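You operate a simulated robot arm through the tools that you are given. There is no shell and no other tool.

You run a simulated robot arm. Do the job below in one go: nothing can be reset, and whatever is moved stays where it is left.

JOB
Empty the older bag of sugar into the wide jar and seal it. Set down upright: what you pick out.

The check looks at the end state, three seconds after you hand in, the way a careful person would. Anything else that was tipped, shoved, dropped, spilled or broken makes it a failure. A push-on lid holds only when it is set on centred and level and pressed home; a screw cap is set on level and turned clockwise until tight.

ROBOT AND FRAMES
A 7-joint arm with a two-finger parallel gripper, fixed in place. Base frame: the origin is on the floor under the middle of its stand, x ahead of it, y to its left, z up; the work surface is at about z = 920. Units: mm, rad, N and s.
With the tool pointing down near the work surface it reaches from about 200 to 740 mm from the base axis. Its first joint turns from -2.897 to 2.897 rad. Payload 1.57 kg.
The TCP is the grasp point between the finger pads, 30 mm short of the fingertips. In the tool frame z runs along the fingers and y along their closing line. Largest opening 110 mm; finger width 24, thickness 12; the body of the gripper, 48 by 112 mm, starts 78 mm behind the TCP.
Orientation is that of the tool frame in the base frame, as a unit quaternion [w, x, y, z]. With the fingers straight down and closing along the base's y, the tool's x points along the base's -x, its y along +y and its z along -z.

CONTROLS
- The arm moves only by the tool servo_tool. Its argument "series" is a list of rows, each an object of numbers (a shift or turn left out is 0, a gripper value left out holds the last): "jaw": the gripper command, from -1 (fully open) to 1 (shut), values between in proportion; "x", "y", "z": the shift along the tool's x, y, z in units of 25 mm (1.0 is 25 mm); "ax", "ay", "az": the turn, a rotation vector about the tool's x, y, z in units of 5 degrees (1.0 is 5 degrees). In form: [{"jaw": .., "x": .., "y": .., "z": .., "ax": .., "ay": .., "az": ..}, ...]. A call has 1 to 20 rows; each row shifts and turns the commanded pose from where the row before left it, along the tool's axes as they then stand. A call with a number of a shift or a turn outside -1 to 1 is refused whole. Each row takes 0.2 s and may step no farther than 50 mm and 0.15 rad from the row before; otherwise, or with a gripper value out of range, the whole call is refused. Where a pose cannot be reached the arm comes as near as it can. A force on the tool above 40 N (or 10 N above the force at the start of the call, whichever is more), or a blocked arm, ends the call early, and 0.2 s more pass. Each finger travels about 45 mm/s and halts on what it meets, pressing with about 36 N; the grip force reading is that of the motor and also rises with nothing between the fingers. The clock runs only during rows and for 0.2 s after the last one: add rows that do not move to give the fingers time. It gives the time, the measured TCP pose, the force on the tool (base axes), the opening and the grip force at its end, in the units of the frame above (readings bear some noise), with the torque about the TCP (base axes, N m) and any sound that the robot's microphone picked up.
- Cameras (640 x 400 px; columns grow to the right, rows downward): "scene" is fixed at [50.9, 651.7, 1512]; the picture's right is [-0.66, -0.75, 0.00], its down [-0.43, 0.38, -0.82] and it looks along [0.61, -0.54, -0.58] (base axes); focal length 260 px, centre (320, 200). "wrist" rides on the gripper at [70, 16, -141] in the tool frame; the picture's right is [-0.23, 0.97, 0.00], its down [-0.86, -0.20, -0.48] and it looks along [-0.47, -0.11, 0.88] (tool axes); focal length 222 px, centre (320, 200). There is no depth. A picture from a camera that has moved, and an enlarged one, comes with that camera's place and axes in the base frame and with its lens.
- camera(camera): a new picture of that camera. It takes no simulated time.
- slide_trunk(by): slides the trunk up (or, below 0, down) by that many mm; the arm rides with it, the base frame stays. It gives what a move gives, with no picture.
- close_up(camera, box): a new picture of the part [left, top, right, bottom] of that camera's present view, enlarged. It takes no simulated time.
- finish_job(): hands the job in; it is judged then, once.

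Nothing tells you positions but the pictures and the camera data. Unless the task says otherwise, let go and move clear before handing in.

The tools are called after "Request:" as a command line: name --argument value ..., lists and objects as JSON in quotes. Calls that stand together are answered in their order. servo_tool: Moves the arm, as the interface text tells. Its arguments: {"type":"object","properties":{"series":{"type":"array","items":{"type":"object","properties":{"jaw":{"type":"number"},"x":{"type":"number"},"y":{"type":"number"},"z":{"type":"number"},"ax":{"type":"number"},"ay":{"type":"number"},"az":{"type":"number"}}}}},"required":["series"]} The other tools are called the same way: slide_trunk (by) moves the trunk up or down; camera (camera) takes a picture; close_up (camera, box) takes an enlarged picture of a part of a camera's view; finish_job () hands the job in.

At the start:

```text
t: 0.0
position: [372.5, 210.6, 1369.3]
tool_rot: [0.0, 0.0, 1.0, 0.0]
ft_force: [0.4, 0.5, 0.5]
wrist_torque: [-0.01, 0.0, 0.03]
opening: 110.3
finger_force: 0.1
trunk travel left (down, up): [-525.0, 65.0]
```

scene: 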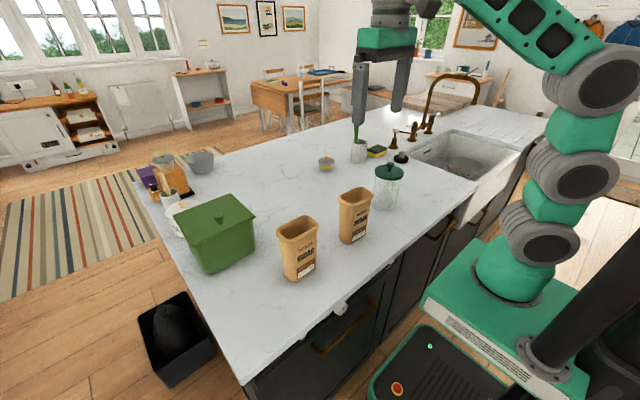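
wrist: 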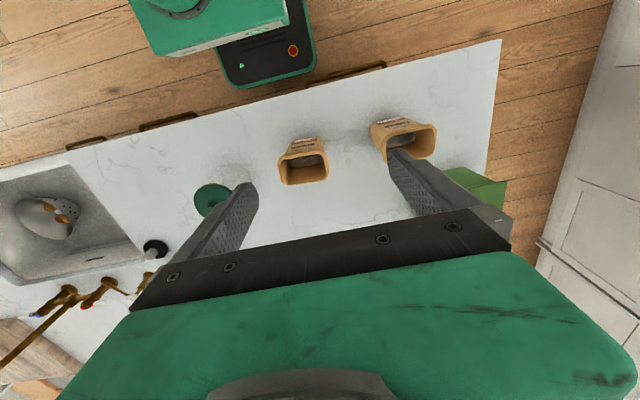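

I see two open paper bags on the counter, a glass jar with a green lid, a green box, and other items. I'll enlarge the views to read the labels and identify which bag is older.

Request:
close_up --camera "scene" --box '[265, 200, 329, 290]'

Request:
close_up --camera "scene" --box '[325, 170, 415, 250]'

Request:
close_up --camera "scene" --box '[130, 130, 290, 290]'

Request:
close_up --camera "scene" --box '[300, 100, 520, 220]'

Request:
close_up --camera "wrist" --box '[180, 90, 460, 250]'

```text
4.44 times, centred on (297, 245) of scene
camera zoom: at [50.9, 651.7, 1512.0], right [-0.66, -0.75, 0.0], down [-0.43, 0.38, -0.82], along [0.61, -0.54, -0.58], focal length 1156 px, centre (422, 0)
```

zoom: 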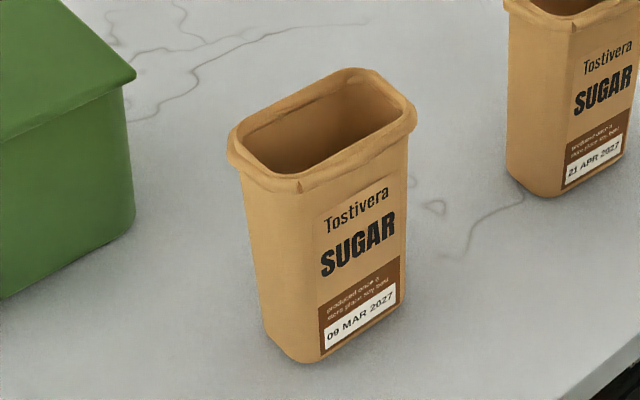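

```text
5.00 times, centred on (370, 210) of scene
camera zoom: at [50.9, 651.7, 1512.0], right [-0.66, -0.75, 0.0], down [-0.43, 0.38, -0.82], along [0.61, -0.54, -0.58], focal length 1300 px, centre (70, 150)
```

zoom: 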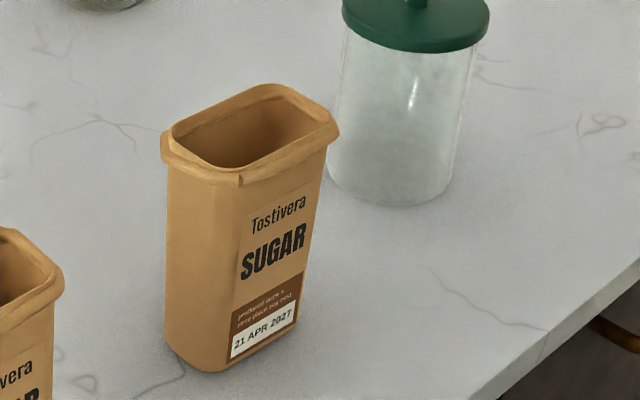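

```text
2.50 times, centred on (210, 210) of scene
camera zoom: at [50.9, 651.7, 1512.0], right [-0.66, -0.75, 0.0], down [-0.43, 0.38, -0.82], along [0.61, -0.54, -0.58], focal length 650 px, centre (595, 175)
```

zoom: 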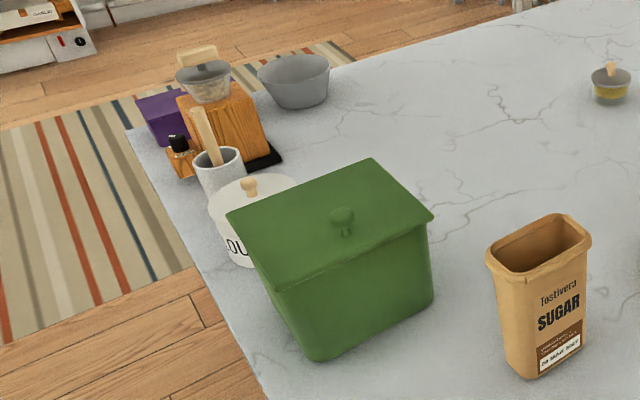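

```text
2.91 times, centred on (410, 160) of scene
camera zoom: at [50.9, 651.7, 1512.0], right [-0.66, -0.75, 0.0], down [-0.43, 0.38, -0.82], along [0.61, -0.54, -0.58], focal length 757 px, centre (58, 316)
```

zoom: 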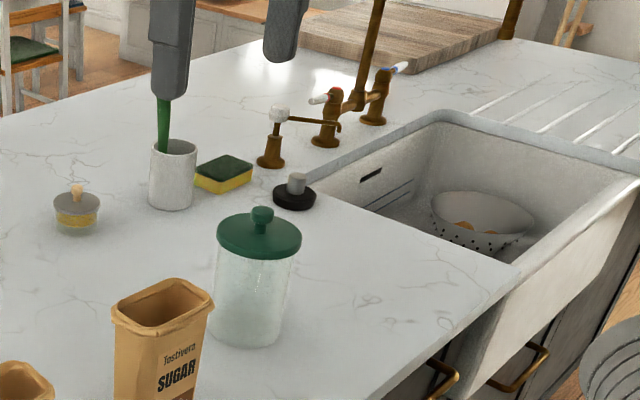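

```text
2.29 times, centred on (320, 170) of wrist
camera zoom: at [303.0, 227.7, 1511.4], right [0.23, 0.97, 0.0], down [0.86, -0.2, 0.48], along [0.47, -0.11, -0.88], focal length 508 px, centre (320, 269)
```

zoom: 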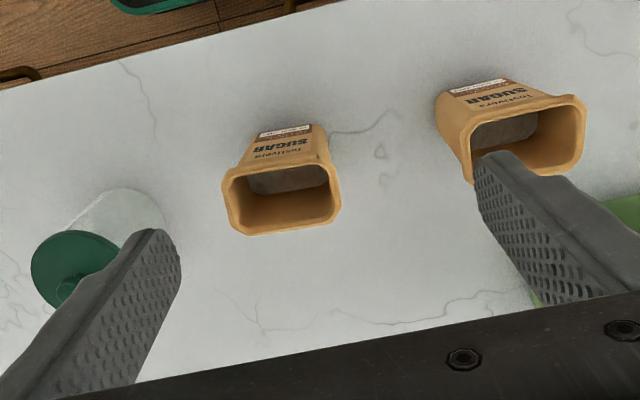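

Two bags of "Tostivera SUGAR": the left one dated 09 MAR 2027 and the right one 21 APR 2027. I'll zoom further to read the small print and to inspect the jar and its lid.

Request:
close_up --camera "scene" --box '[294, 255, 324, 281]'

Request:
close_up --camera "scene" --box '[365, 217, 391, 245]'

Request:
close_up --camera "scene" --box '[363, 155, 413, 217]'

Request:
close_up --camera "scene" --box '[310, 145, 345, 180]'

Request:
close_up --camera "wrist" --box '[180, 170, 260, 230]'

Request:
close_up --camera "scene" --box '[140, 145, 220, 215]'

```text
15.38 times, centred on (309, 268) of scene
camera zoom: at [50.9, 651.7, 1512.0], right [-0.66, -0.75, 0.0], down [-0.43, 0.38, -0.82], along [0.61, -0.54, -0.58], focal length 4001 px, centre (489, -846)
```

zoom: 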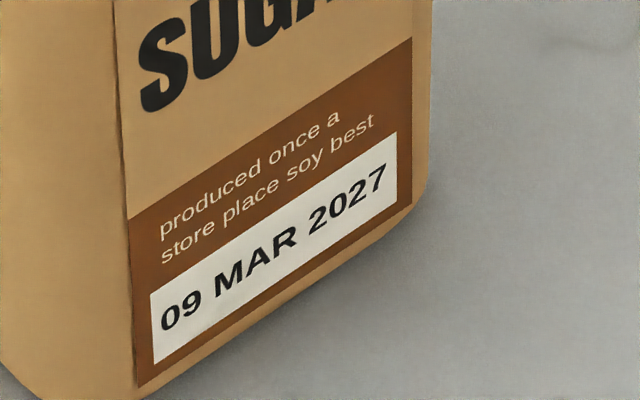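

```text
14.29 times, centred on (378, 231) of scene
camera zoom: at [50.9, 651.7, 1512.0], right [-0.66, -0.75, 0.0], down [-0.43, 0.38, -0.82], along [0.61, -0.54, -0.58], focal length 3716 px, centre (-509, -243)
```

zoom: 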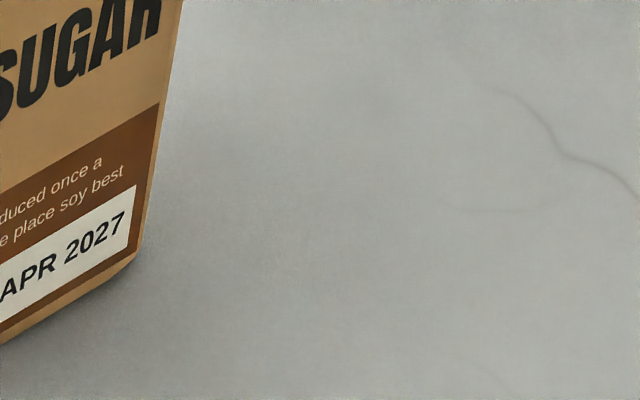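

```text
6.45 times, centred on (388, 186) of scene
camera zoom: at [50.9, 651.7, 1512.0], right [-0.66, -0.75, 0.0], down [-0.43, 0.38, -0.82], along [0.61, -0.54, -0.58], focal length 1678 px, centre (-119, 290)
```

zoom: 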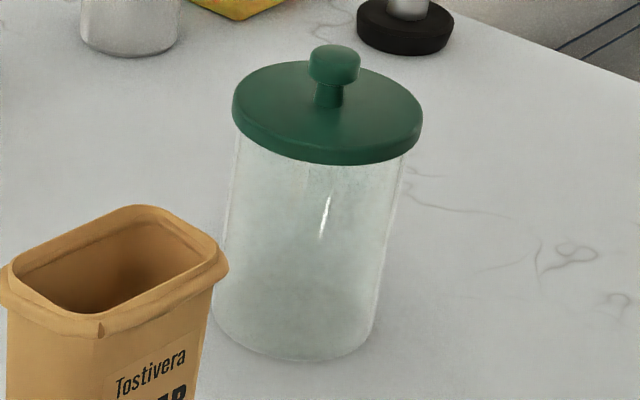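

```text
11.43 times, centred on (328, 162) of scene
camera zoom: at [50.9, 651.7, 1512.0], right [-0.66, -0.75, 0.0], down [-0.43, 0.38, -0.82], along [0.61, -0.54, -0.58], focal length 2972 px, centre (234, 629)
```

zoom: 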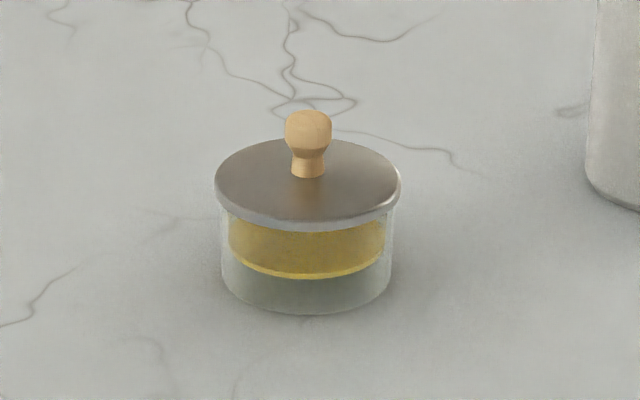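

```text
6.67 times, centred on (220, 200) of wrist
camera zoom: at [303.0, 227.7, 1511.4], right [0.23, 0.97, 0.0], down [0.86, -0.2, 0.48], along [0.47, -0.11, -0.88], focal length 1481 px, centre (987, 200)
```

zoom: 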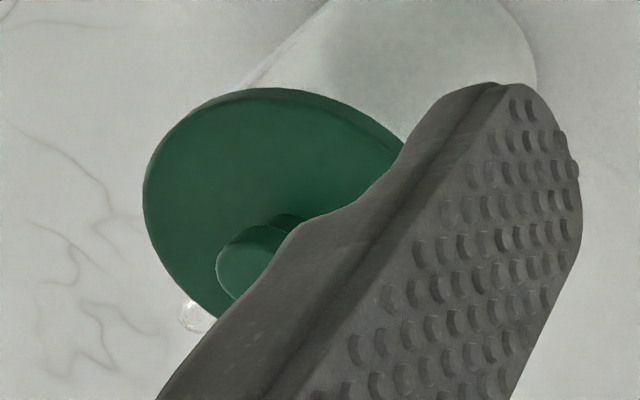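

```text
5.71 times, centred on (180, 180) of scene
camera zoom: at [50.9, 651.7, 1512.0], right [-0.66, -0.75, 0.0], down [-0.43, 0.38, -0.82], along [0.61, -0.54, -0.58], focal length 1486 px, centre (1120, 314)
```

zoom: 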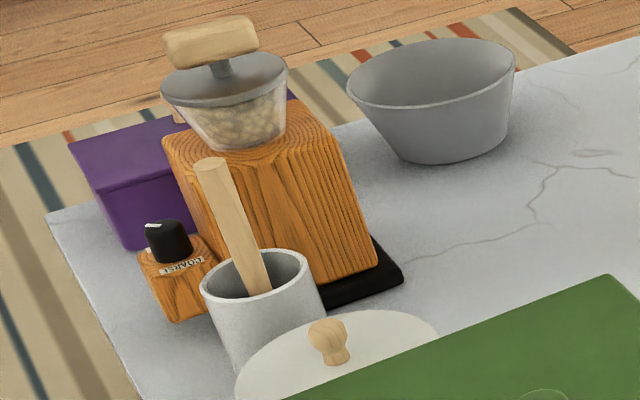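

The left bag (09 MAR 2027) is the older; I put it at about (453, 372), rim z≈1078, long side along y. The jar with the green knobbed lid is near (486, -58), its top at about z=1070. Next I'll shift the arm right to look at the jar from above and see whether anything stands behind it.

Request:
servo_tool --series '[{"jaw": -1, "y": -1}, {"y": -1}, {"y": -1}, {"y": -1}, {"y": -1}, {"y": -1}, {"y": -1}, {"y": -1}, {"x": 0.5}, {"x": 0.5}]'

Request:
camera --camera "wrist"

Request:
camera --camera "scene"

```text
t: 1.9
position: [369.7, 10.7, 1370.1]
tool_rot: [0.002, 0.003, 1.0, 0.0]
ft_force: [8.9, 2.1, -14.3]
wrist_torque: [-0.33, 0.56, -0.18]
opening: 110.1
finger_force: 0.0
trunk travel left (down, up): [-525.0, 65.0]
stopped in row 9: the force on the tool passed its limit at 45 N (the readings are from after the stop); the commanded pose is now the measured one
```

```text
taken
camera wrist: at [299.3, 27.7, 1510.9], right [0.23, 0.97, 0.0], down [0.85, -0.2, 0.48], along [0.47, -0.11, -0.88], focal length 222 px, centre (320, 200)
```

wrist: 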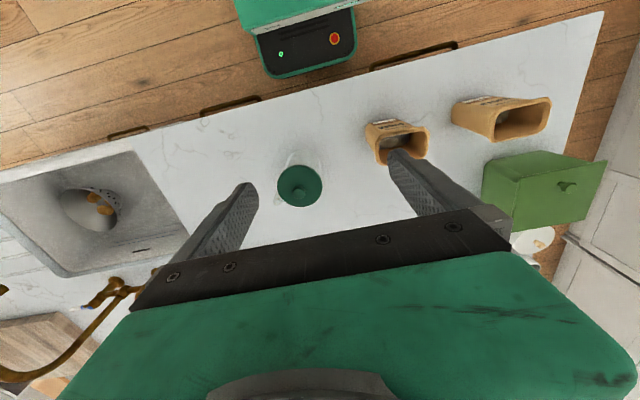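

```text
taken
```

scene: 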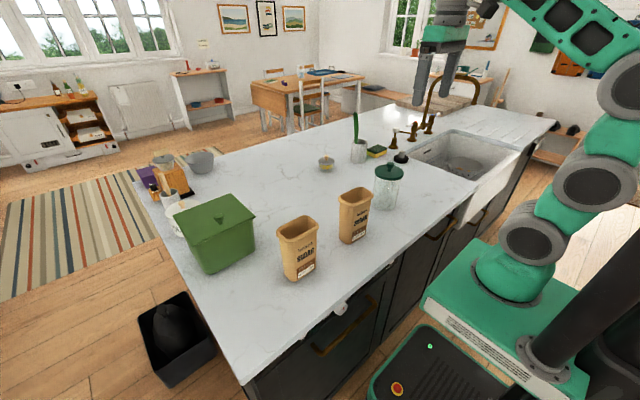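

The stop looks inertial, from an abrupt change of motion with nothing near the gripper. I'll check the resting force and zoom in on the jar from here.

Request:
servo_tool --series '[{"jaw": -1}, {}]'

Request:
close_up --camera "wrist" --box '[250, 140, 350, 220]'

Request:
close_up --camera "wrist" --box '[350, 80, 570, 190]'

Request:
close_up --camera "scene" --box '[340, 100, 460, 220]'

```text
t: 2.5
position: [370.0, 10.6, 1370.6]
tool_rot: [0.002, 0.002, 1.0, 0.0]
ft_force: [14.6, 3.8, -21.5]
wrist_torque: [-0.85, 0.59, -0.41]
opening: 109.9
finger_force: 0.0
trunk travel left (down, up): [-525.0, 65.0]
```

```text
5.00 times, centred on (300, 180) of wrist
camera zoom: at [299.2, 27.4, 1511.0], right [0.23, 0.97, 0.0], down [0.85, -0.2, 0.48], along [0.47, -0.11, -0.88], focal length 1111 px, centre (420, 300)
```

zoom: 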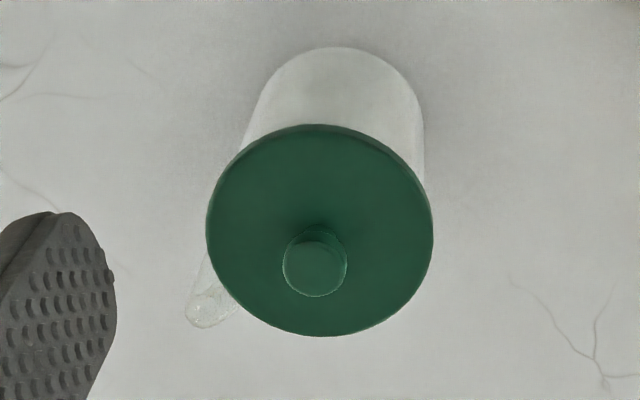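

```text
2.91 times, centred on (460, 135) of wrist
camera zoom: at [299.2, 27.4, 1511.0], right [0.23, 0.97, 0.0], down [0.85, -0.2, 0.48], along [0.47, -0.11, -0.88], focal length 646 px, centre (-87, 389)
```

zoom: 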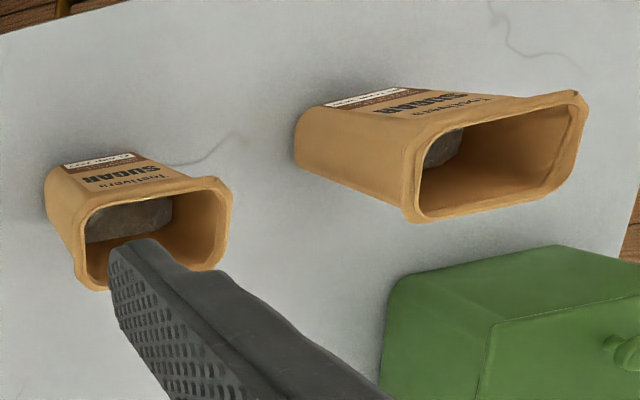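

```text
3.33 times, centred on (400, 160) of scene
camera zoom: at [50.9, 651.7, 1512.0], right [-0.66, -0.75, 0.0], down [-0.43, 0.38, -0.82], along [0.61, -0.54, -0.58], focal length 867 px, centre (53, 333)
```

zoom: 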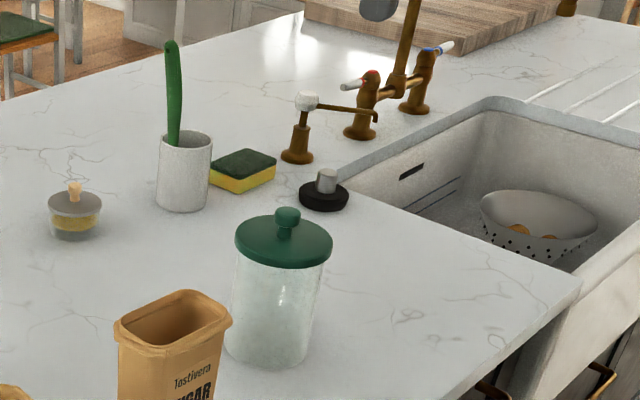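

At rest the tool still reads about 26 N, so something is touching it, perhaps the arm itself. A thin clear glass object also stands behind the jar near (530, -130) and must not be touched. I'll look at the arm before moving.

Request:
close_up --camera "scene" --box '[390, 0, 640, 156]'

Request:
close_up --camera "wrist" --box '[0, 150, 640, 400]'

```text
2.56 times, centred on (515, 78) of scene
camera zoom: at [50.9, 651.7, 1512.0], right [-0.66, -0.75, 0.0], down [-0.43, 0.38, -0.82], along [0.61, -0.54, -0.58], focal length 666 px, centre (-179, 512)
```

zoom: 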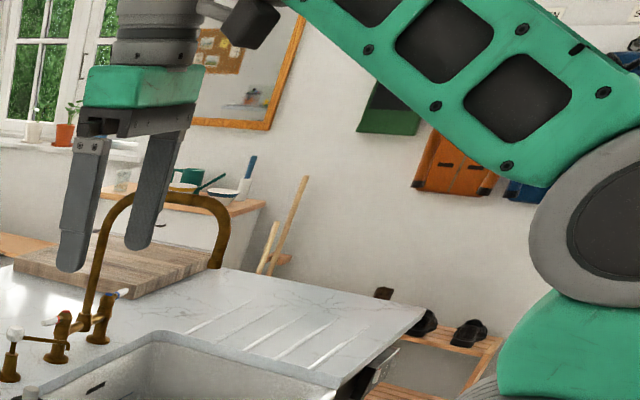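

```text
1.00 times, centred on (320, 275) of wrist (not enlarged: the box is as wide or as high as the picture)
camera zoom: at [299.2, 27.4, 1511.0], right [0.23, 0.97, 0.0], down [0.85, -0.2, 0.48], along [0.47, -0.11, -0.88], focal length 222 px, centre (320, 125)
```

zoom: 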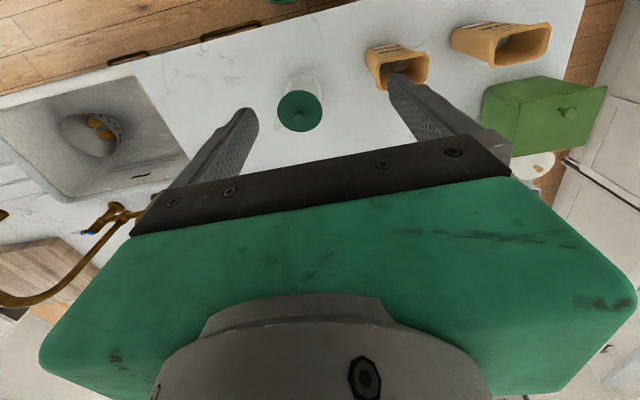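

The camera housing on the wrist is pressing on the arm's own green link because the arm is folded tightly here. I'll ease forward, away from the base, to free it.

Request:
servo_tool --series '[{"jaw": -1, "x": -0.3}, {"x": -0.6}, {"x": -0.6, "z": 0.2}, {"x": -0.3, "z": 0.2}, {}]'

```text
t: 3.7
position: [414.7, 9.3, 1359.7]
tool_rot: [0.001, 0.002, 1.0, 0.0]
ft_force: [-0.5, -0.1, -0.1]
wrist_torque: [0.02, 0.02, -0.01]
opening: 110.0
finger_force: 0.0
trunk travel left (down, up): [-525.0, 65.0]
```

The contact is gone. Now I'll move forward over the counter so the camera looks down on the jar and the clear object behind it.

Request:
servo_tool --series '[{"x": -0.4, "y": -0.2}, {"x": -0.8, "y": -0.4}, {"x": -0.8, "y": -0.4}, {"x": -0.8, "y": -0.4}, {"x": -0.8, "y": -0.4}, {"x": -0.4, "y": -0.2}, {}]'

Request:
camera --camera "wrist"

```text
t: 4.6
position: [470.6, -18.1, 1360.3]
tool_rot: [0.005, 0.004, 1.0, -0.001]
ft_force: [10.1, -0.4, -13.4]
wrist_torque: [0.22, 0.6, 0.13]
opening: 110.0
finger_force: 0.0
trunk travel left (down, up): [-525.0, 65.0]
stopped in row 4: the force on the tool passed its limit at 70 N (the readings are from after the stop); the commanded pose is now the measured one
```

```text
taken
camera wrist: at [398.7, -0.1, 1500.6], right [0.24, 0.97, 0.0], down [0.85, -0.21, 0.49], along [0.48, -0.11, -0.87], focal length 222 px, centre (320, 200)
```

wrist: 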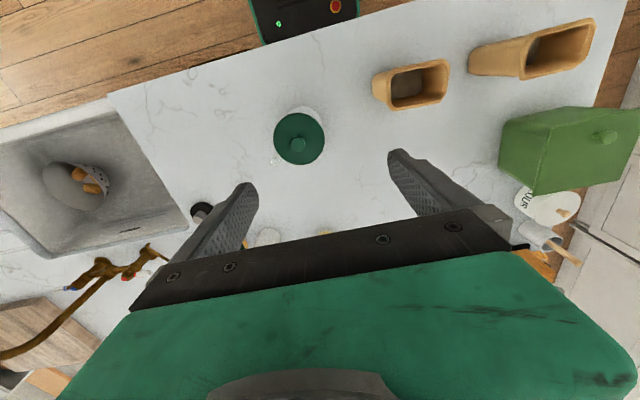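

Moving forward caused the same kind of contact. I'll check the scene view to see which part of the arm the camera housing meets.

Request:
camera --camera "scene"

Request:
close_up --camera "scene" --box '[390, 0, 640, 156]'

Request:
servo_tool --series '[{"z": 0.2}, {"z": 0.4}, {"z": 0.2}, {}]'

```text
taken
```

scene: 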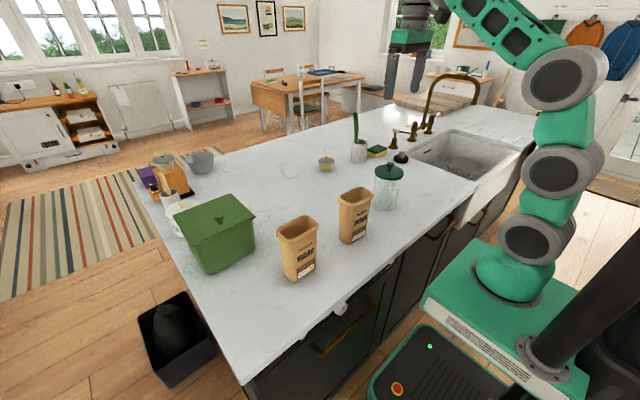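

```text
2.56 times, centred on (515, 78) of scene
camera zoom: at [50.9, 651.7, 1512.0], right [-0.66, -0.75, 0.0], down [-0.43, 0.38, -0.82], along [0.61, -0.54, -0.58], focal length 666 px, centre (-179, 512)
```

zoom: 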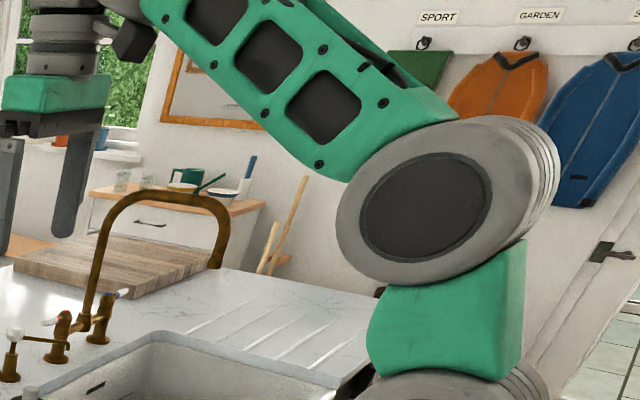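

```text
t: 5.6
position: [469.5, -17.7, 1340.1]
tool_rot: [0.006, 0.006, 1.0, 0.0]
ft_force: [0.4, -0.1, -0.4]
wrist_torque: [0.01, 0.02, 0.01]
opening: 109.6
finger_force: 0.0
trunk travel left (down, up): [-525.0, 65.0]
```

Lowering by 20 mm freed it, so the forearm is the obstacle only at high wrist positions and I'll work lower. Now I'll zoom in on the jar surroundings and both bags from here.

Request:
close_up --camera "wrist" --box '[240, 90, 350, 190]'

Request:
close_up --camera "wrist" --box '[350, 10, 610, 130]'

Request:
camera --camera "wrist"

```text
4.00 times, centred on (295, 140) of wrist
camera zoom: at [399.2, 0.3, 1481.0], right [0.24, 0.97, 0.0], down [0.85, -0.21, 0.49], along [0.47, -0.11, -0.87], focal length 888 px, centre (420, 440)
```

zoom: 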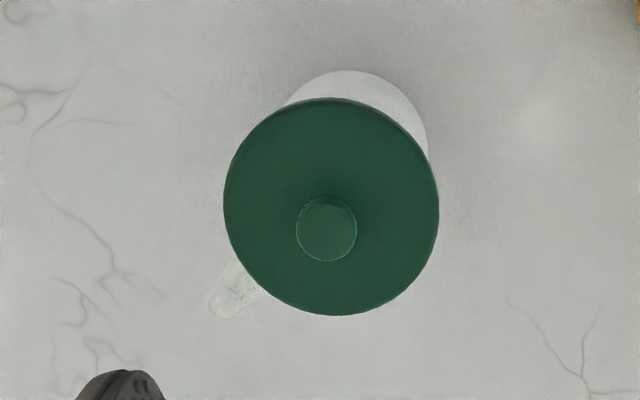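

```text
2.46 times, centred on (480, 70) of wrist
camera zoom: at [399.2, 0.3, 1481.0], right [0.24, 0.97, 0.0], down [0.85, -0.21, 0.49], along [0.47, -0.11, -0.87], focal length 547 px, centre (-74, 520)
```

zoom: 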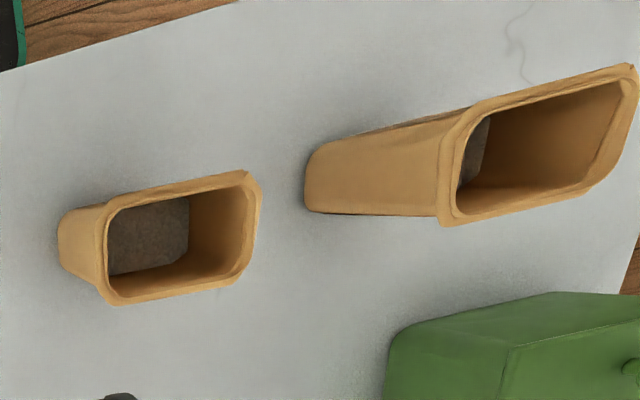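

```text
taken
camera wrist: at [399.2, 0.3, 1481.0], right [0.24, 0.97, 0.0], down [0.85, -0.21, 0.49], along [0.47, -0.11, -0.87], focal length 222 px, centre (320, 200)
```

wrist: 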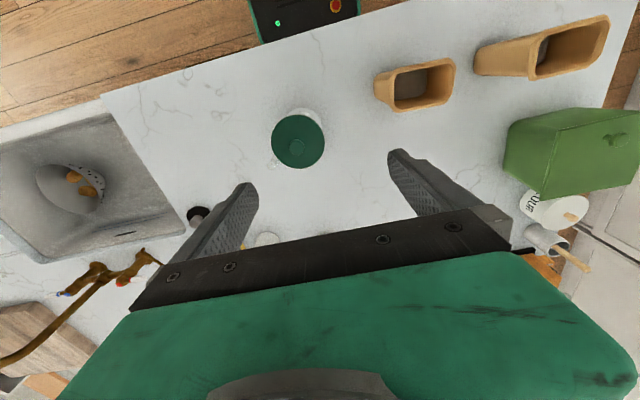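

The left bag's rim is about 67 × 92 mm, centred near (453, 371) and square to the base axes. The jar is at about (490, -61) with a 100 mm lid, and a thin glass tube stands near (532, -134), topping out around z=1040. Before touching anything I'll rehearse in free air, pitching the tool to horizontal and later rolling it, to confirm the pour motion is reachable.

Request:
servo_tool --series '[{"z": 0.5, "x": 0.3}, {"z": 0.8, "x": 0.5}, {"z": 0.8, "x": 0.5, "ay": -0.4}, {"z": 0.4, "x": 0.3, "ay": -0.8}, {"ay": -1}, {"ay": -1}, {"ay": -1}, {"ay": -1}, {"ay": -1}, {"ay": -1}, {"ay": -1}, {"ay": -0.8}, {"ay": -0.4}, {}]'

Request:
camera --camera "scene"

```text
t: 7.5
position: [458.0, -25.1, 1186.8]
tool_rot: [0.135, 0.013, 0.991, -0.013]
ft_force: [0.4, 0.3, 1.4]
wrist_torque: [0.02, -0.06, -0.01]
opening: 110.1
finger_force: 0.0
trunk travel left (down, up): [-525.0, 65.0]
stopped in row 9: the arm was blocked; the commanded pose is now the measured one
```

```text
taken
```

scene: 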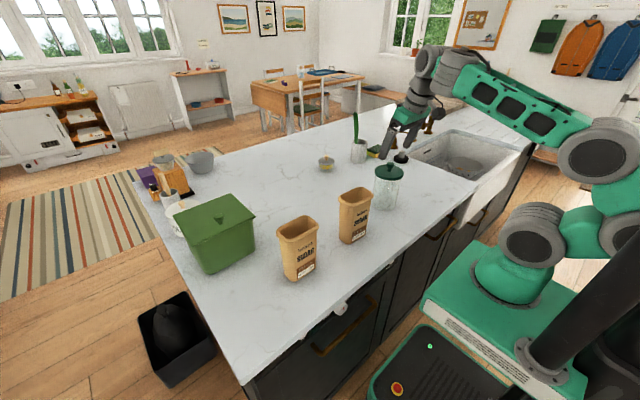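

The arm was blocked partway and swung lower than commanded, so I need to be careful with its configuration. I'll look closely at its current shape.

Request:
close_up --camera "scene" --box '[360, 30, 640, 205]'

Request:
camera --camera "wrist"

Request:
servo_tool --series '[{}]'

```text
2.29 times, centred on (500, 118) of scene
camera zoom: at [50.9, 651.7, 1512.0], right [-0.66, -0.75, 0.0], down [-0.43, 0.38, -0.82], along [0.61, -0.54, -0.58], focal length 594 px, centre (-91, 389)
```

zoom: 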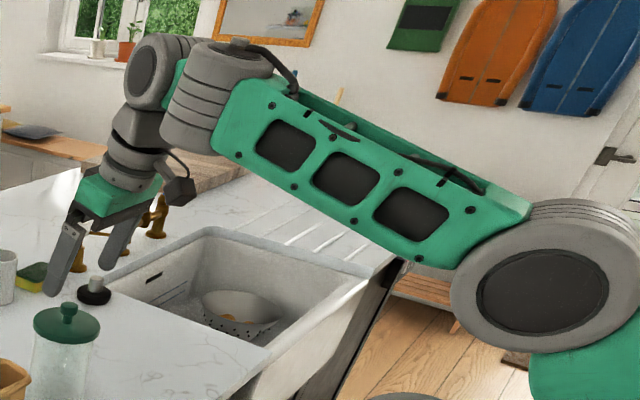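

```text
taken
camera wrist: at [354.4, -1.4, 1304.0], right [0.25, 0.97, 0.04], down [0.69, -0.2, 0.69], along [0.68, -0.15, -0.72], focal length 222 px, centre (320, 200)
```

wrist: 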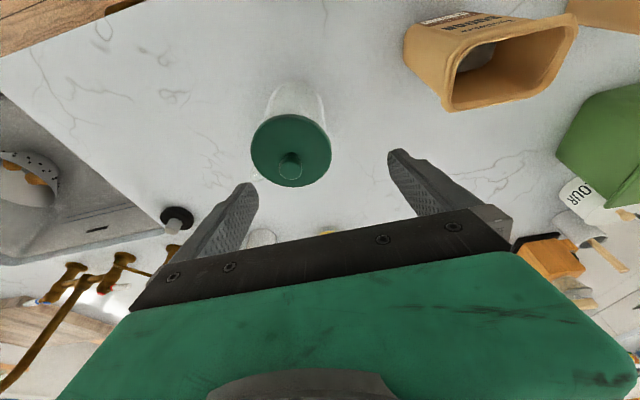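

```text
t: 7.9
position: [458.8, -25.6, 1185.7]
tool_rot: [0.131, 0.015, 0.991, -0.015]
ft_force: [-0.2, -0.4, -0.6]
wrist_torque: [0.03, 0.01, 0.01]
opening: 109.9
finger_force: 0.1
trunk travel left (down, up): [-525.0, 65.0]
```

The arm is now free of force at (459, -26, 1186), with the tool pitched 15° forward. I'll move back from the jar and up in small steps, then try pitching slowly to learn what limits it.

Request:
servo_tool --series '[{"x": -0.1, "z": -0.3}, {"x": -0.15, "z": -0.6}, {"x": -0.1, "z": -0.6}, {"x": -0.1, "z": -0.3}, {}]'

Request:
servo_tool --series '[{"ay": -0.5}, {"ay": -0.5}, {"ay": -0.5}, {}]'

Request:
camera --camera "scene"

```text
t: 9.1
position: [458.6, -23.3, 1238.1]
tool_rot: [0.133, 0.012, 0.991, -0.013]
ft_force: [0.1, 0.3, 0.2]
wrist_torque: [0.0, -0.03, 0.04]
opening: 110.1
finger_force: 0.0
trunk travel left (down, up): [-525.0, 65.0]
```

```text
t: 10.3
position: [468.1, -19.2, 1200.3]
tool_rot: [0.154, 0.009, 0.988, -0.016]
ft_force: [0.7, -0.4, -0.7]
wrist_torque: [0.01, 0.01, -0.04]
opening: 109.9
finger_force: 0.1
trunk travel left (down, up): [-525.0, 65.0]
stopped in row 4: the arm was blocked; the commanded pose is now the measured one
```

```text
taken
```

scene: 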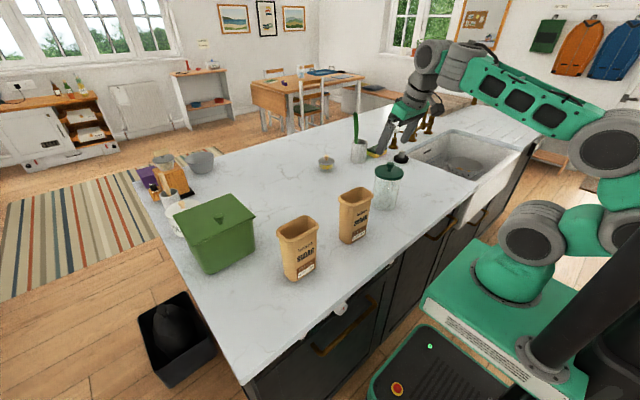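

Pitching up with the tool pointing radially folds the arm too tightly near the jar: only part of the turn was reached and the TCP sagged. I'll return to tool-down and test how far the last joint can roll each way, which decides how I orient the pour.

Request:
servo_tool --series '[{"ay": 0.5, "z": -0.3}, {"ay": 0.8, "z": -0.6}, {"ay": 0.8, "z": -0.6}, {"ay": 0.8, "z": -0.5}, {"ay": 0.6, "z": -0.3}, {}]'

Request:
servo_tool --series '[{"az": 0.5}, {"az": 1}, {"az": 1}, {"az": 1}, {"az": 1}, {"az": 1}, {"az": 1}, {"az": 1}, {"az": 1}, {"az": 1}, {"az": 1}, {"az": 1}, {"az": 1}, {"az": 1}, {"az": 1}, {"az": 1}, {"az": 1}, {"az": 1}, {"az": 0.5}, {}]'

```text
t: 11.7
position: [450.5, -5.9, 1228.0]
tool_rot: [0.017, 0.009, 1.0, -0.014]
ft_force: [-0.4, -0.3, -0.7]
wrist_torque: [-0.02, 0.02, -0.03]
opening: 110.1
finger_force: 0.1
out of reach, approached as far as the arm can: row 4, 5
trunk travel left (down, up): [-525.0, 65.0]
```

```text
t: 15.9
position: [449.1, -5.6, 1222.3]
tool_rot: [0.014, 0.715, 0.699, -0.006]
ft_force: [-0.3, 0.0, 0.5]
wrist_torque: [-0.04, 0.01, -0.02]
opening: 110.0
finger_force: 0.1
out of reach, approached as far as the arm can: row 1
trunk travel left (down, up): [-525.0, 65.0]
```

Rolling +90° is fine. I'll keep going to find the limit in this direction.

Request:
servo_tool --series '[{"az": 0.5}, {"az": 1}, {"az": 1}, {"az": 1}, {"az": 1}, {"az": 1}, {"az": 1}, {"az": 1}, {"az": 1}, {"az": 1}, {"az": 1}, {"az": 1}, {"az": 1}, {"az": 1}, {"az": 1}, {"az": 1}, {"az": 1}, {"az": 1}, {"az": 0.5}, {}]'

Request:
camera --camera "wrist"

Request:
camera --camera "scene"

```text
t: 20.1
position: [448.5, -6.2, 1221.8]
tool_rot: [0.014, 1.0, -0.01, 0.007]
ft_force: [0.1, -0.5, 0.3]
wrist_torque: [0.02, 0.0, 0.02]
opening: 109.8
finger_force: 0.1
trunk travel left (down, up): [-525.0, 65.0]
```

```text
taken
camera wrist: at [515.8, -19.4, 1365.1], right [-0.25, -0.97, 0.02], down [-0.86, 0.23, 0.46], along [-0.45, 0.09, -0.89], focal length 222 px, centre (320, 200)
```

wrist: 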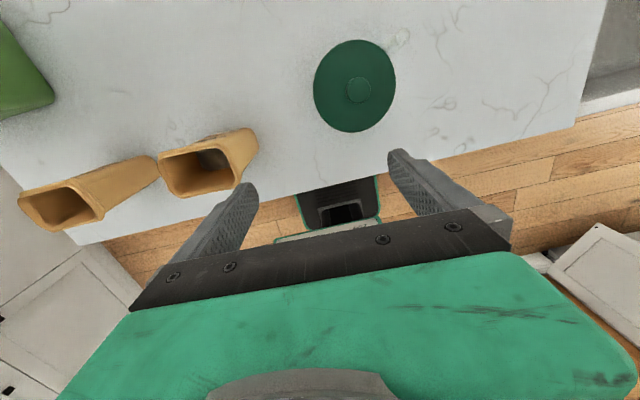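

```text
taken
```

scene: 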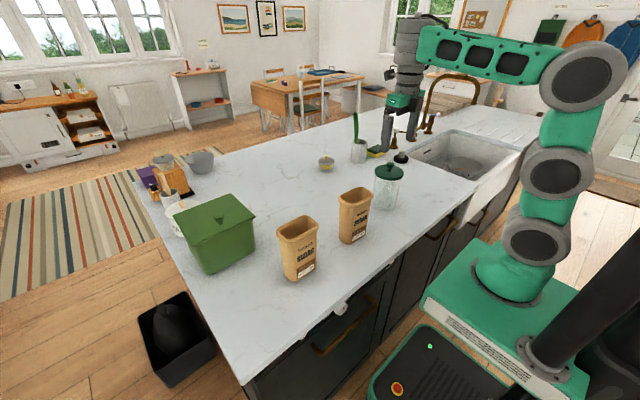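

The roll went a full +180°, and with the camera on the far side the forearm contact is avoided. I'll zoom on the jar and the clear object from this viewpoint.

Request:
close_up --camera "wrist" --box '[300, 0, 440, 140]'

Request:
close_up --camera "wrist" --box '[0, 110, 280, 250]'

```text
2.86 times, centred on (370, 70) of wrist
camera zoom: at [515.8, -19.4, 1365.1], right [-0.25, -0.97, 0.02], down [-0.86, 0.23, 0.46], along [-0.45, 0.09, -0.89], focal length 635 px, centre (177, 571)
```

zoom: 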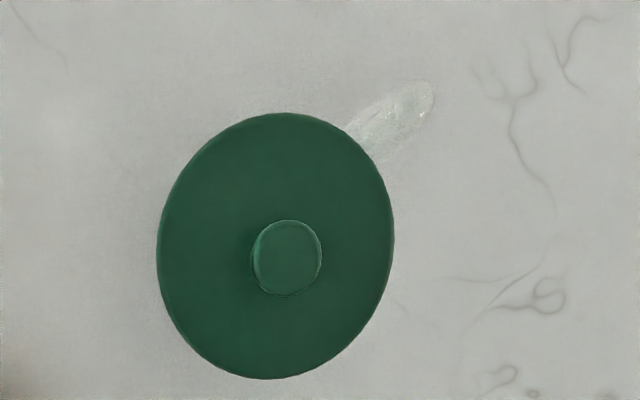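

```text
2.29 times, centred on (140, 180) of wrist
camera zoom: at [515.8, -19.4, 1365.1], right [-0.25, -0.97, 0.02], down [-0.86, 0.23, 0.46], along [-0.45, 0.09, -0.89], focal length 508 px, centre (731, 246)
```

zoom: 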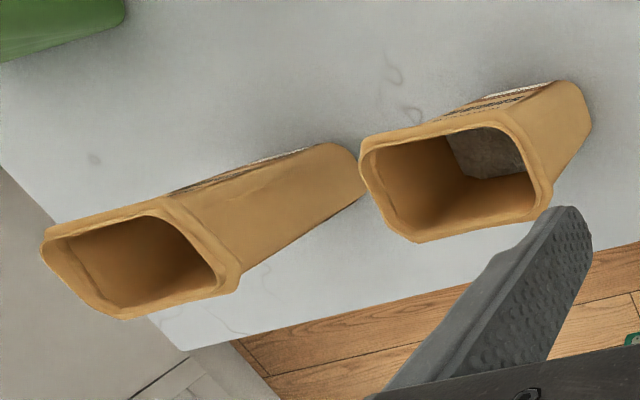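

That clear piece looks like a glass handle sticking out from the jar toward (+x, -y), so I'll keep clear of it. Next I'll level the tool and bring it over the jar's knob at a safe height to refine the alignment.

Request:
servo_tool --series '[{"ax": 0.16, "ay": -0.08, "az": -0.12, "x": 0.2, "y": 0.2}, {"ax": 0.16, "ay": -0.08, "az": -0.11, "x": 0.4, "y": 0.5}, {"x": 0.5, "y": 0.6, "z": 0.3}, {"x": 0.5, "y": 0.6, "z": 0.4}, {"x": 0.34, "y": 0.46, "z": 0.3}, {"z": 0.1}, {}]'

Request:
camera --camera "wrist"

```text
t: 21.7
position: [496.4, -66.9, 1194.4]
tool_rot: [-0.001, 1.0, 0.001, -0.001]
ft_force: [-0.6, -0.2, 0.6]
wrist_torque: [0.0, 0.01, 0.0]
opening: 110.0
finger_force: 0.1
trunk travel left (down, up): [-525.0, 65.0]
```

```text
taken
camera wrist: at [565.9, -81.1, 1336.0], right [-0.23, -0.97, 0.0], down [-0.85, 0.2, 0.48], along [-0.47, 0.11, -0.88], focal length 222 px, centre (320, 200)
```

wrist: 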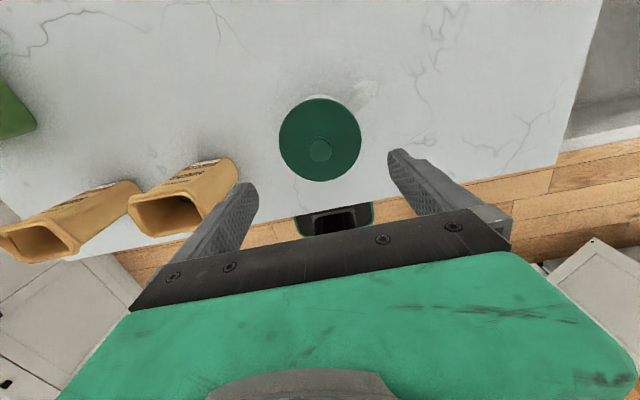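

Request:
close_up --camera "wrist" --box '[260, 70, 400, 190]'

Request:
close_up --camera "scene" --box '[360, 120, 430, 220]'

```text
3.33 times, centred on (330, 130) of wrist
camera zoom: at [565.9, -81.1, 1336.0], right [-0.23, -0.97, 0.0], down [-0.85, 0.2, 0.48], along [-0.47, 0.11, -0.88], focal length 740 px, centre (287, 433)
```

zoom: 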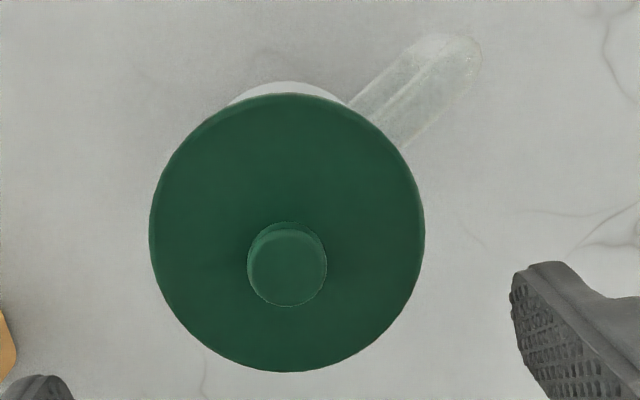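

```text
4.00 times, centred on (395, 170) of scene
camera zoom: at [50.9, 651.7, 1512.0], right [-0.66, -0.75, 0.0], down [-0.43, 0.38, -0.82], along [0.61, -0.54, -0.58], focal length 1040 px, centre (20, 320)
```

zoom: 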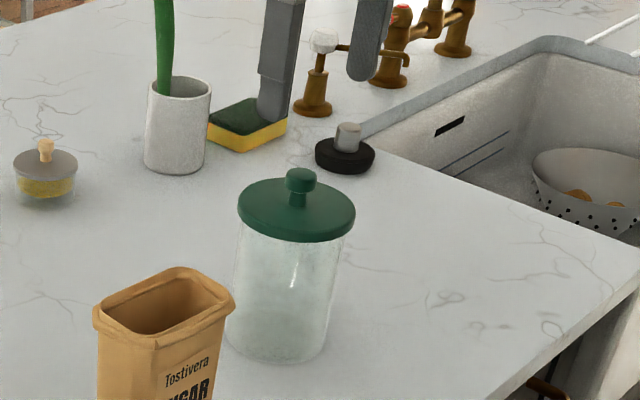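

The tool axis lines up with the knob within a few mm, and the clear piece is confirmed as the jar's glass handle. I'll part-close the jaws to about 60 mm so the fingers stay above the lid, then descend and check before gripping.

Request:
servo_tool --series '[{"jaw": -0.09, "x": 0.08, "y": 0.04}, {}, {}, {"z": 0.4}, {"z": 0.8}, {"z": 0.8}, {"z": 0.6}, {"z": 0.3}, {"z": 0.1}, {}]'

Request:
camera --camera "wrist"

Request:
close_up --camera "scene" --box '[350, 110, 430, 220]'

```text
t: 23.9
position: [498.1, -67.7, 1120.2]
tool_rot: [0.0, 1.0, 0.0, 0.0]
ft_force: [0.5, 0.8, 0.5]
wrist_torque: [0.0, 0.0, -0.02]
opening: 59.8
finger_force: 0.1
trunk travel left (down, up): [-525.0, 65.0]
```

```text
taken
camera wrist: at [569.0, -81.7, 1261.8], right [-0.23, -0.97, 0.0], down [-0.85, 0.2, 0.48], along [-0.47, 0.11, -0.88], focal length 222 px, centre (320, 200)
```

wrist: 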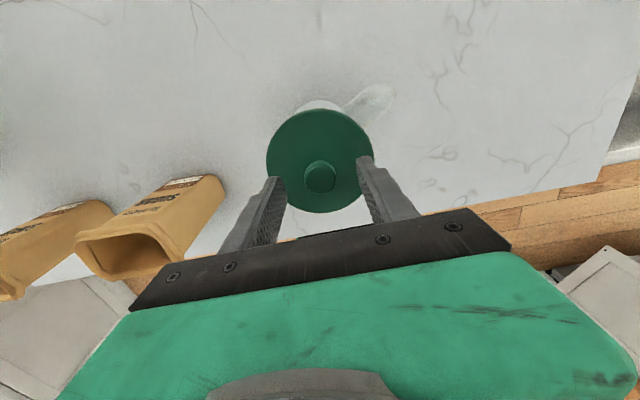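

```text
3.64 times, centred on (390, 165) of scene
camera zoom: at [50.9, 651.7, 1512.0], right [-0.66, -0.75, 0.0], down [-0.43, 0.38, -0.82], along [0.61, -0.54, -0.58], focal length 946 px, centre (66, 327)
```

zoom: 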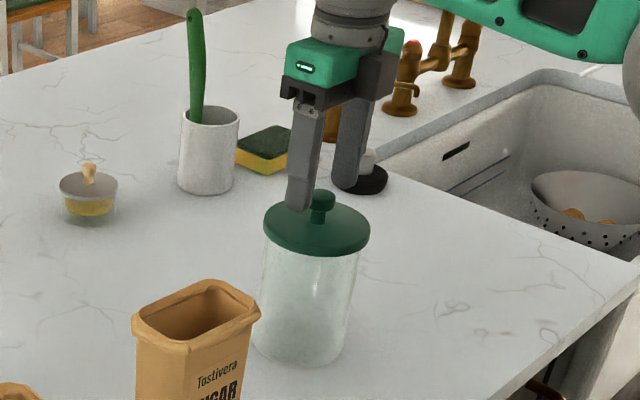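

Request:
close_up --camera "wrist" --box '[250, 90, 390, 220]'

Request:
close_up --camera "scene" --box '[375, 130, 415, 185]'

```text
3.08 times, centred on (320, 155) of wrist
camera zoom: at [569.0, -81.7, 1261.8], right [-0.23, -0.97, 0.0], down [-0.85, 0.2, 0.48], along [-0.47, 0.11, -0.88], focal length 684 px, centre (320, 338)
```

zoom: 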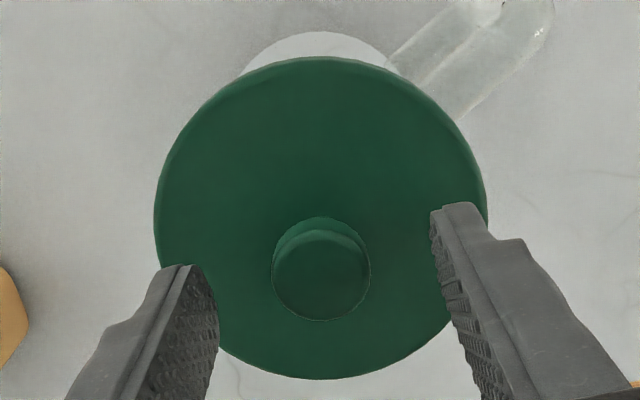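

```text
7.27 times, centred on (395, 158) of scene
camera zoom: at [50.9, 651.7, 1512.0], right [-0.66, -0.75, 0.0], down [-0.43, 0.38, -0.82], along [0.61, -0.54, -0.58], focal length 1892 px, centre (-226, 509)
```

zoom: 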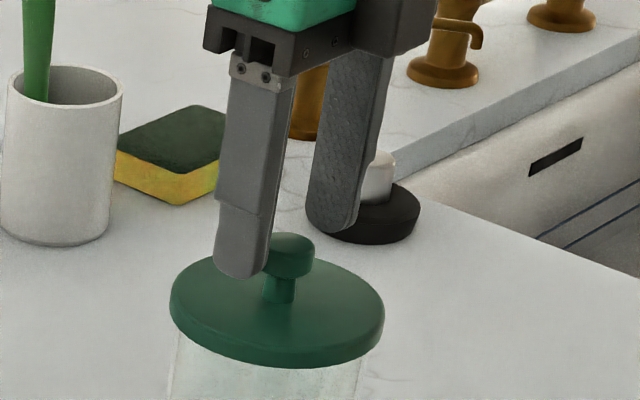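

The knob sits centred between the fingers, its top at about z=1090. I'll descend 26 mm so the tips end just above the lid, then close on the knob.

Request:
servo_tool --series '[{"z": 0.2}, {"z": 0.4}, {"z": 0.3}, {"z": 0.14}, {}, {"jaw": 0.3}, {"jaw": 0.6}, {"jaw": 1}, {}, {}, {}]'

Request:
close_up --camera "wrist" --box '[250, 90, 390, 220]'

Request:
close_up --camera "scene" --box '[365, 130, 415, 215]'

```text
t: 26.3
position: [498.9, -67.2, 1095.5]
tool_rot: [0.0, 1.0, 0.0, 0.0]
ft_force: [0.9, 3.2, 17.3]
wrist_torque: [0.08, -0.07, -0.02]
opening: 24.9
finger_force: 36.3
trunk travel left (down, up): [-525.0, 65.0]
```

```text
3.08 times, centred on (320, 155) of wrist
camera zoom: at [567.9, -82.1, 1237.6], right [-0.23, -0.97, 0.0], down [-0.86, 0.2, 0.48], along [-0.47, 0.11, -0.88], focal length 684 px, centre (320, 338)
```

zoom: 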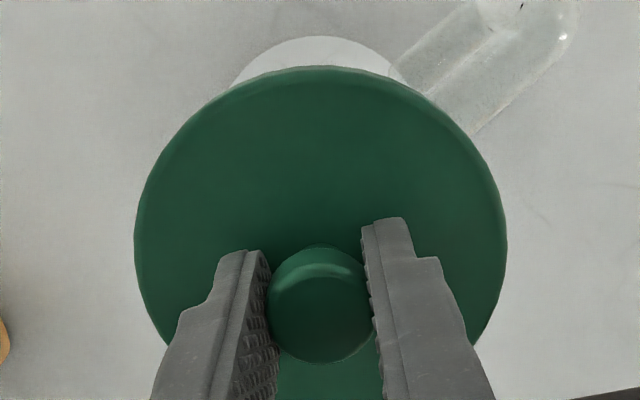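

```text
4.71 times, centred on (390, 172) of scene
camera zoom: at [50.9, 651.7, 1512.0], right [-0.66, -0.75, 0.0], down [-0.43, 0.38, -0.82], along [0.61, -0.54, -0.58], focal length 1224 px, centre (-9, 329)
```

zoom: 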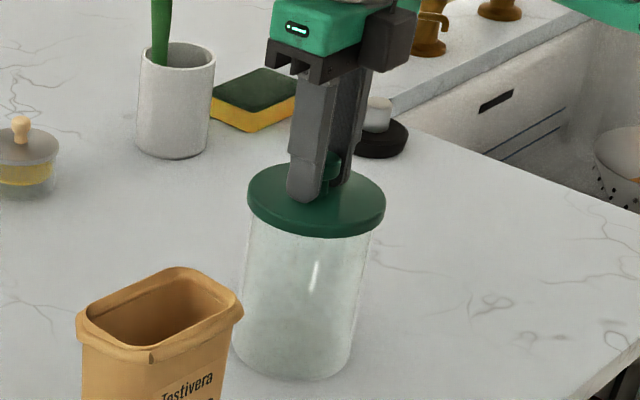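

The knob is gripped (opening 24.9 mm). Now I'll lift gently and check whether the lid comes free of the jar.

Request:
servo_tool --series '[{"jaw": 1, "z": -0.1}, {"z": -0.15}, {"z": -0.2}, {"z": -0.2}, {"z": -0.15}, {}]'

Request:
close_up --camera "scene" --box '[365, 130, 415, 215]'

Request:
close_up --camera "wrist" --box '[250, 70, 410, 220]'

```text
t: 27.7
position: [497.8, -66.3, 1113.8]
tool_rot: [0.0, 1.0, 0.0, 0.0]
ft_force: [-0.4, -0.4, 0.5]
wrist_torque: [0.02, -0.02, 0.0]
opening: 24.9
finger_force: 36.1
trunk travel left (down, up): [-525.0, 65.0]
heard: snap
```

```text
4.71 times, centred on (390, 172) of scene
camera zoom: at [50.9, 651.7, 1512.0], right [-0.66, -0.75, 0.0], down [-0.43, 0.38, -0.82], along [0.61, -0.54, -0.58], focal length 1224 px, centre (-9, 329)
```

zoom: 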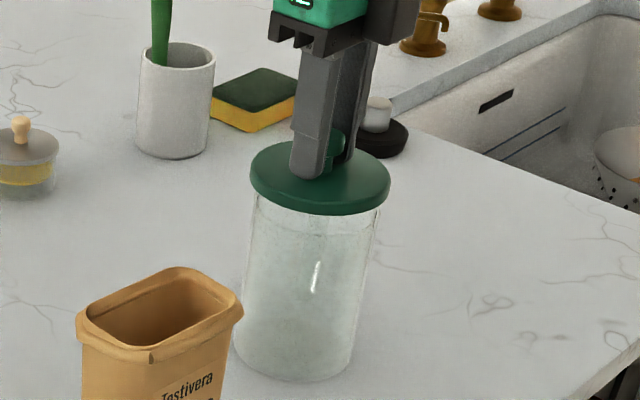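

```text
2.67 times, centred on (330, 145) of wrist
camera zoom: at [568.1, -81.7, 1256.5], right [-0.23, -0.97, 0.0], down [-0.85, 0.2, 0.48], along [-0.47, 0.11, -0.88], focal length 592 px, centre (293, 347)
```

zoom: 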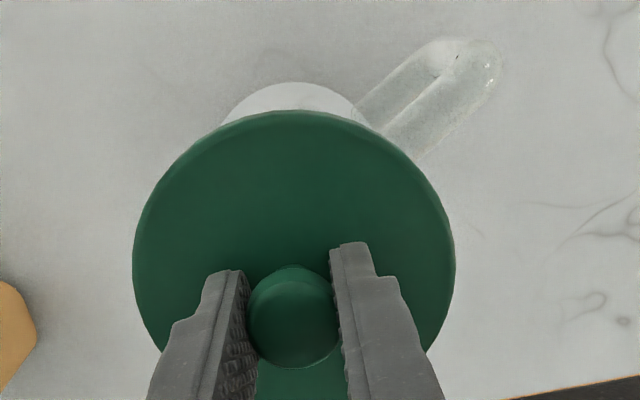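

A snap was heard, so the push-on lid has popped free. I'll lift it higher and check that the jar stayed put.

Request:
servo_tool --series '[{"jaw": 1, "z": -0.3}, {"z": -0.6}, {"z": -0.8}, {"z": -0.8}, {"z": -0.5}, {"z": -0.2}, {}]'

Request:
camera --camera "scene"

Request:
close_up --camera "scene" --box '[355, 100, 425, 220]'

Request:
camera --camera "wrist"

```text
t: 29.3
position: [498.6, -66.6, 1194.6]
tool_rot: [-0.001, 1.0, 0.0, -0.001]
ft_force: [0.0, 0.1, -0.2]
wrist_torque: [-0.04, -0.01, -0.01]
opening: 24.8
finger_force: 35.8
trunk travel left (down, up): [-525.0, 65.0]
```

```text
taken
```

scene: 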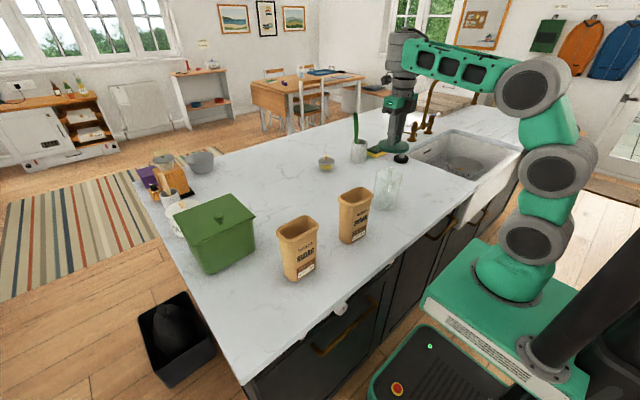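

```text
3.33 times, centred on (390, 160) of scene
camera zoom: at [50.9, 651.7, 1512.0], right [-0.66, -0.75, 0.0], down [-0.43, 0.38, -0.82], along [0.61, -0.54, -0.58], focal length 867 px, centre (87, 333)
```

zoom: 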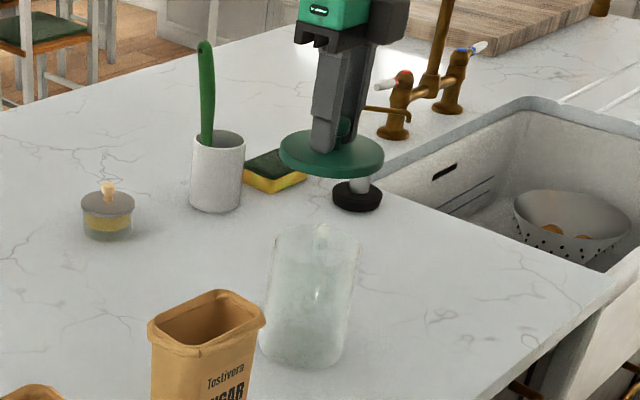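

```text
taken
camera wrist: at [569.3, -82.1, 1336.6], right [-0.23, -0.97, 0.0], down [-0.85, 0.2, 0.48], along [-0.47, 0.11, -0.88], focal length 222 px, centre (320, 200)
```

wrist: 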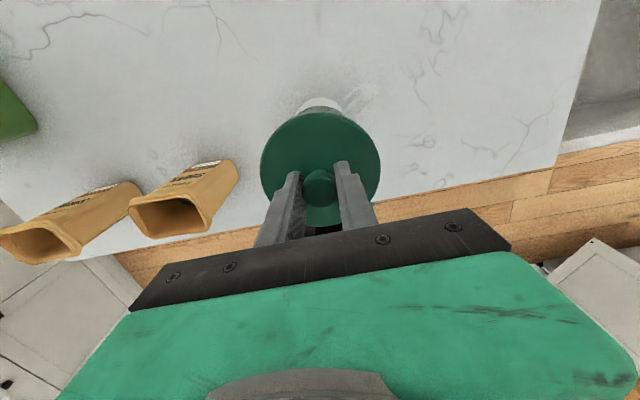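

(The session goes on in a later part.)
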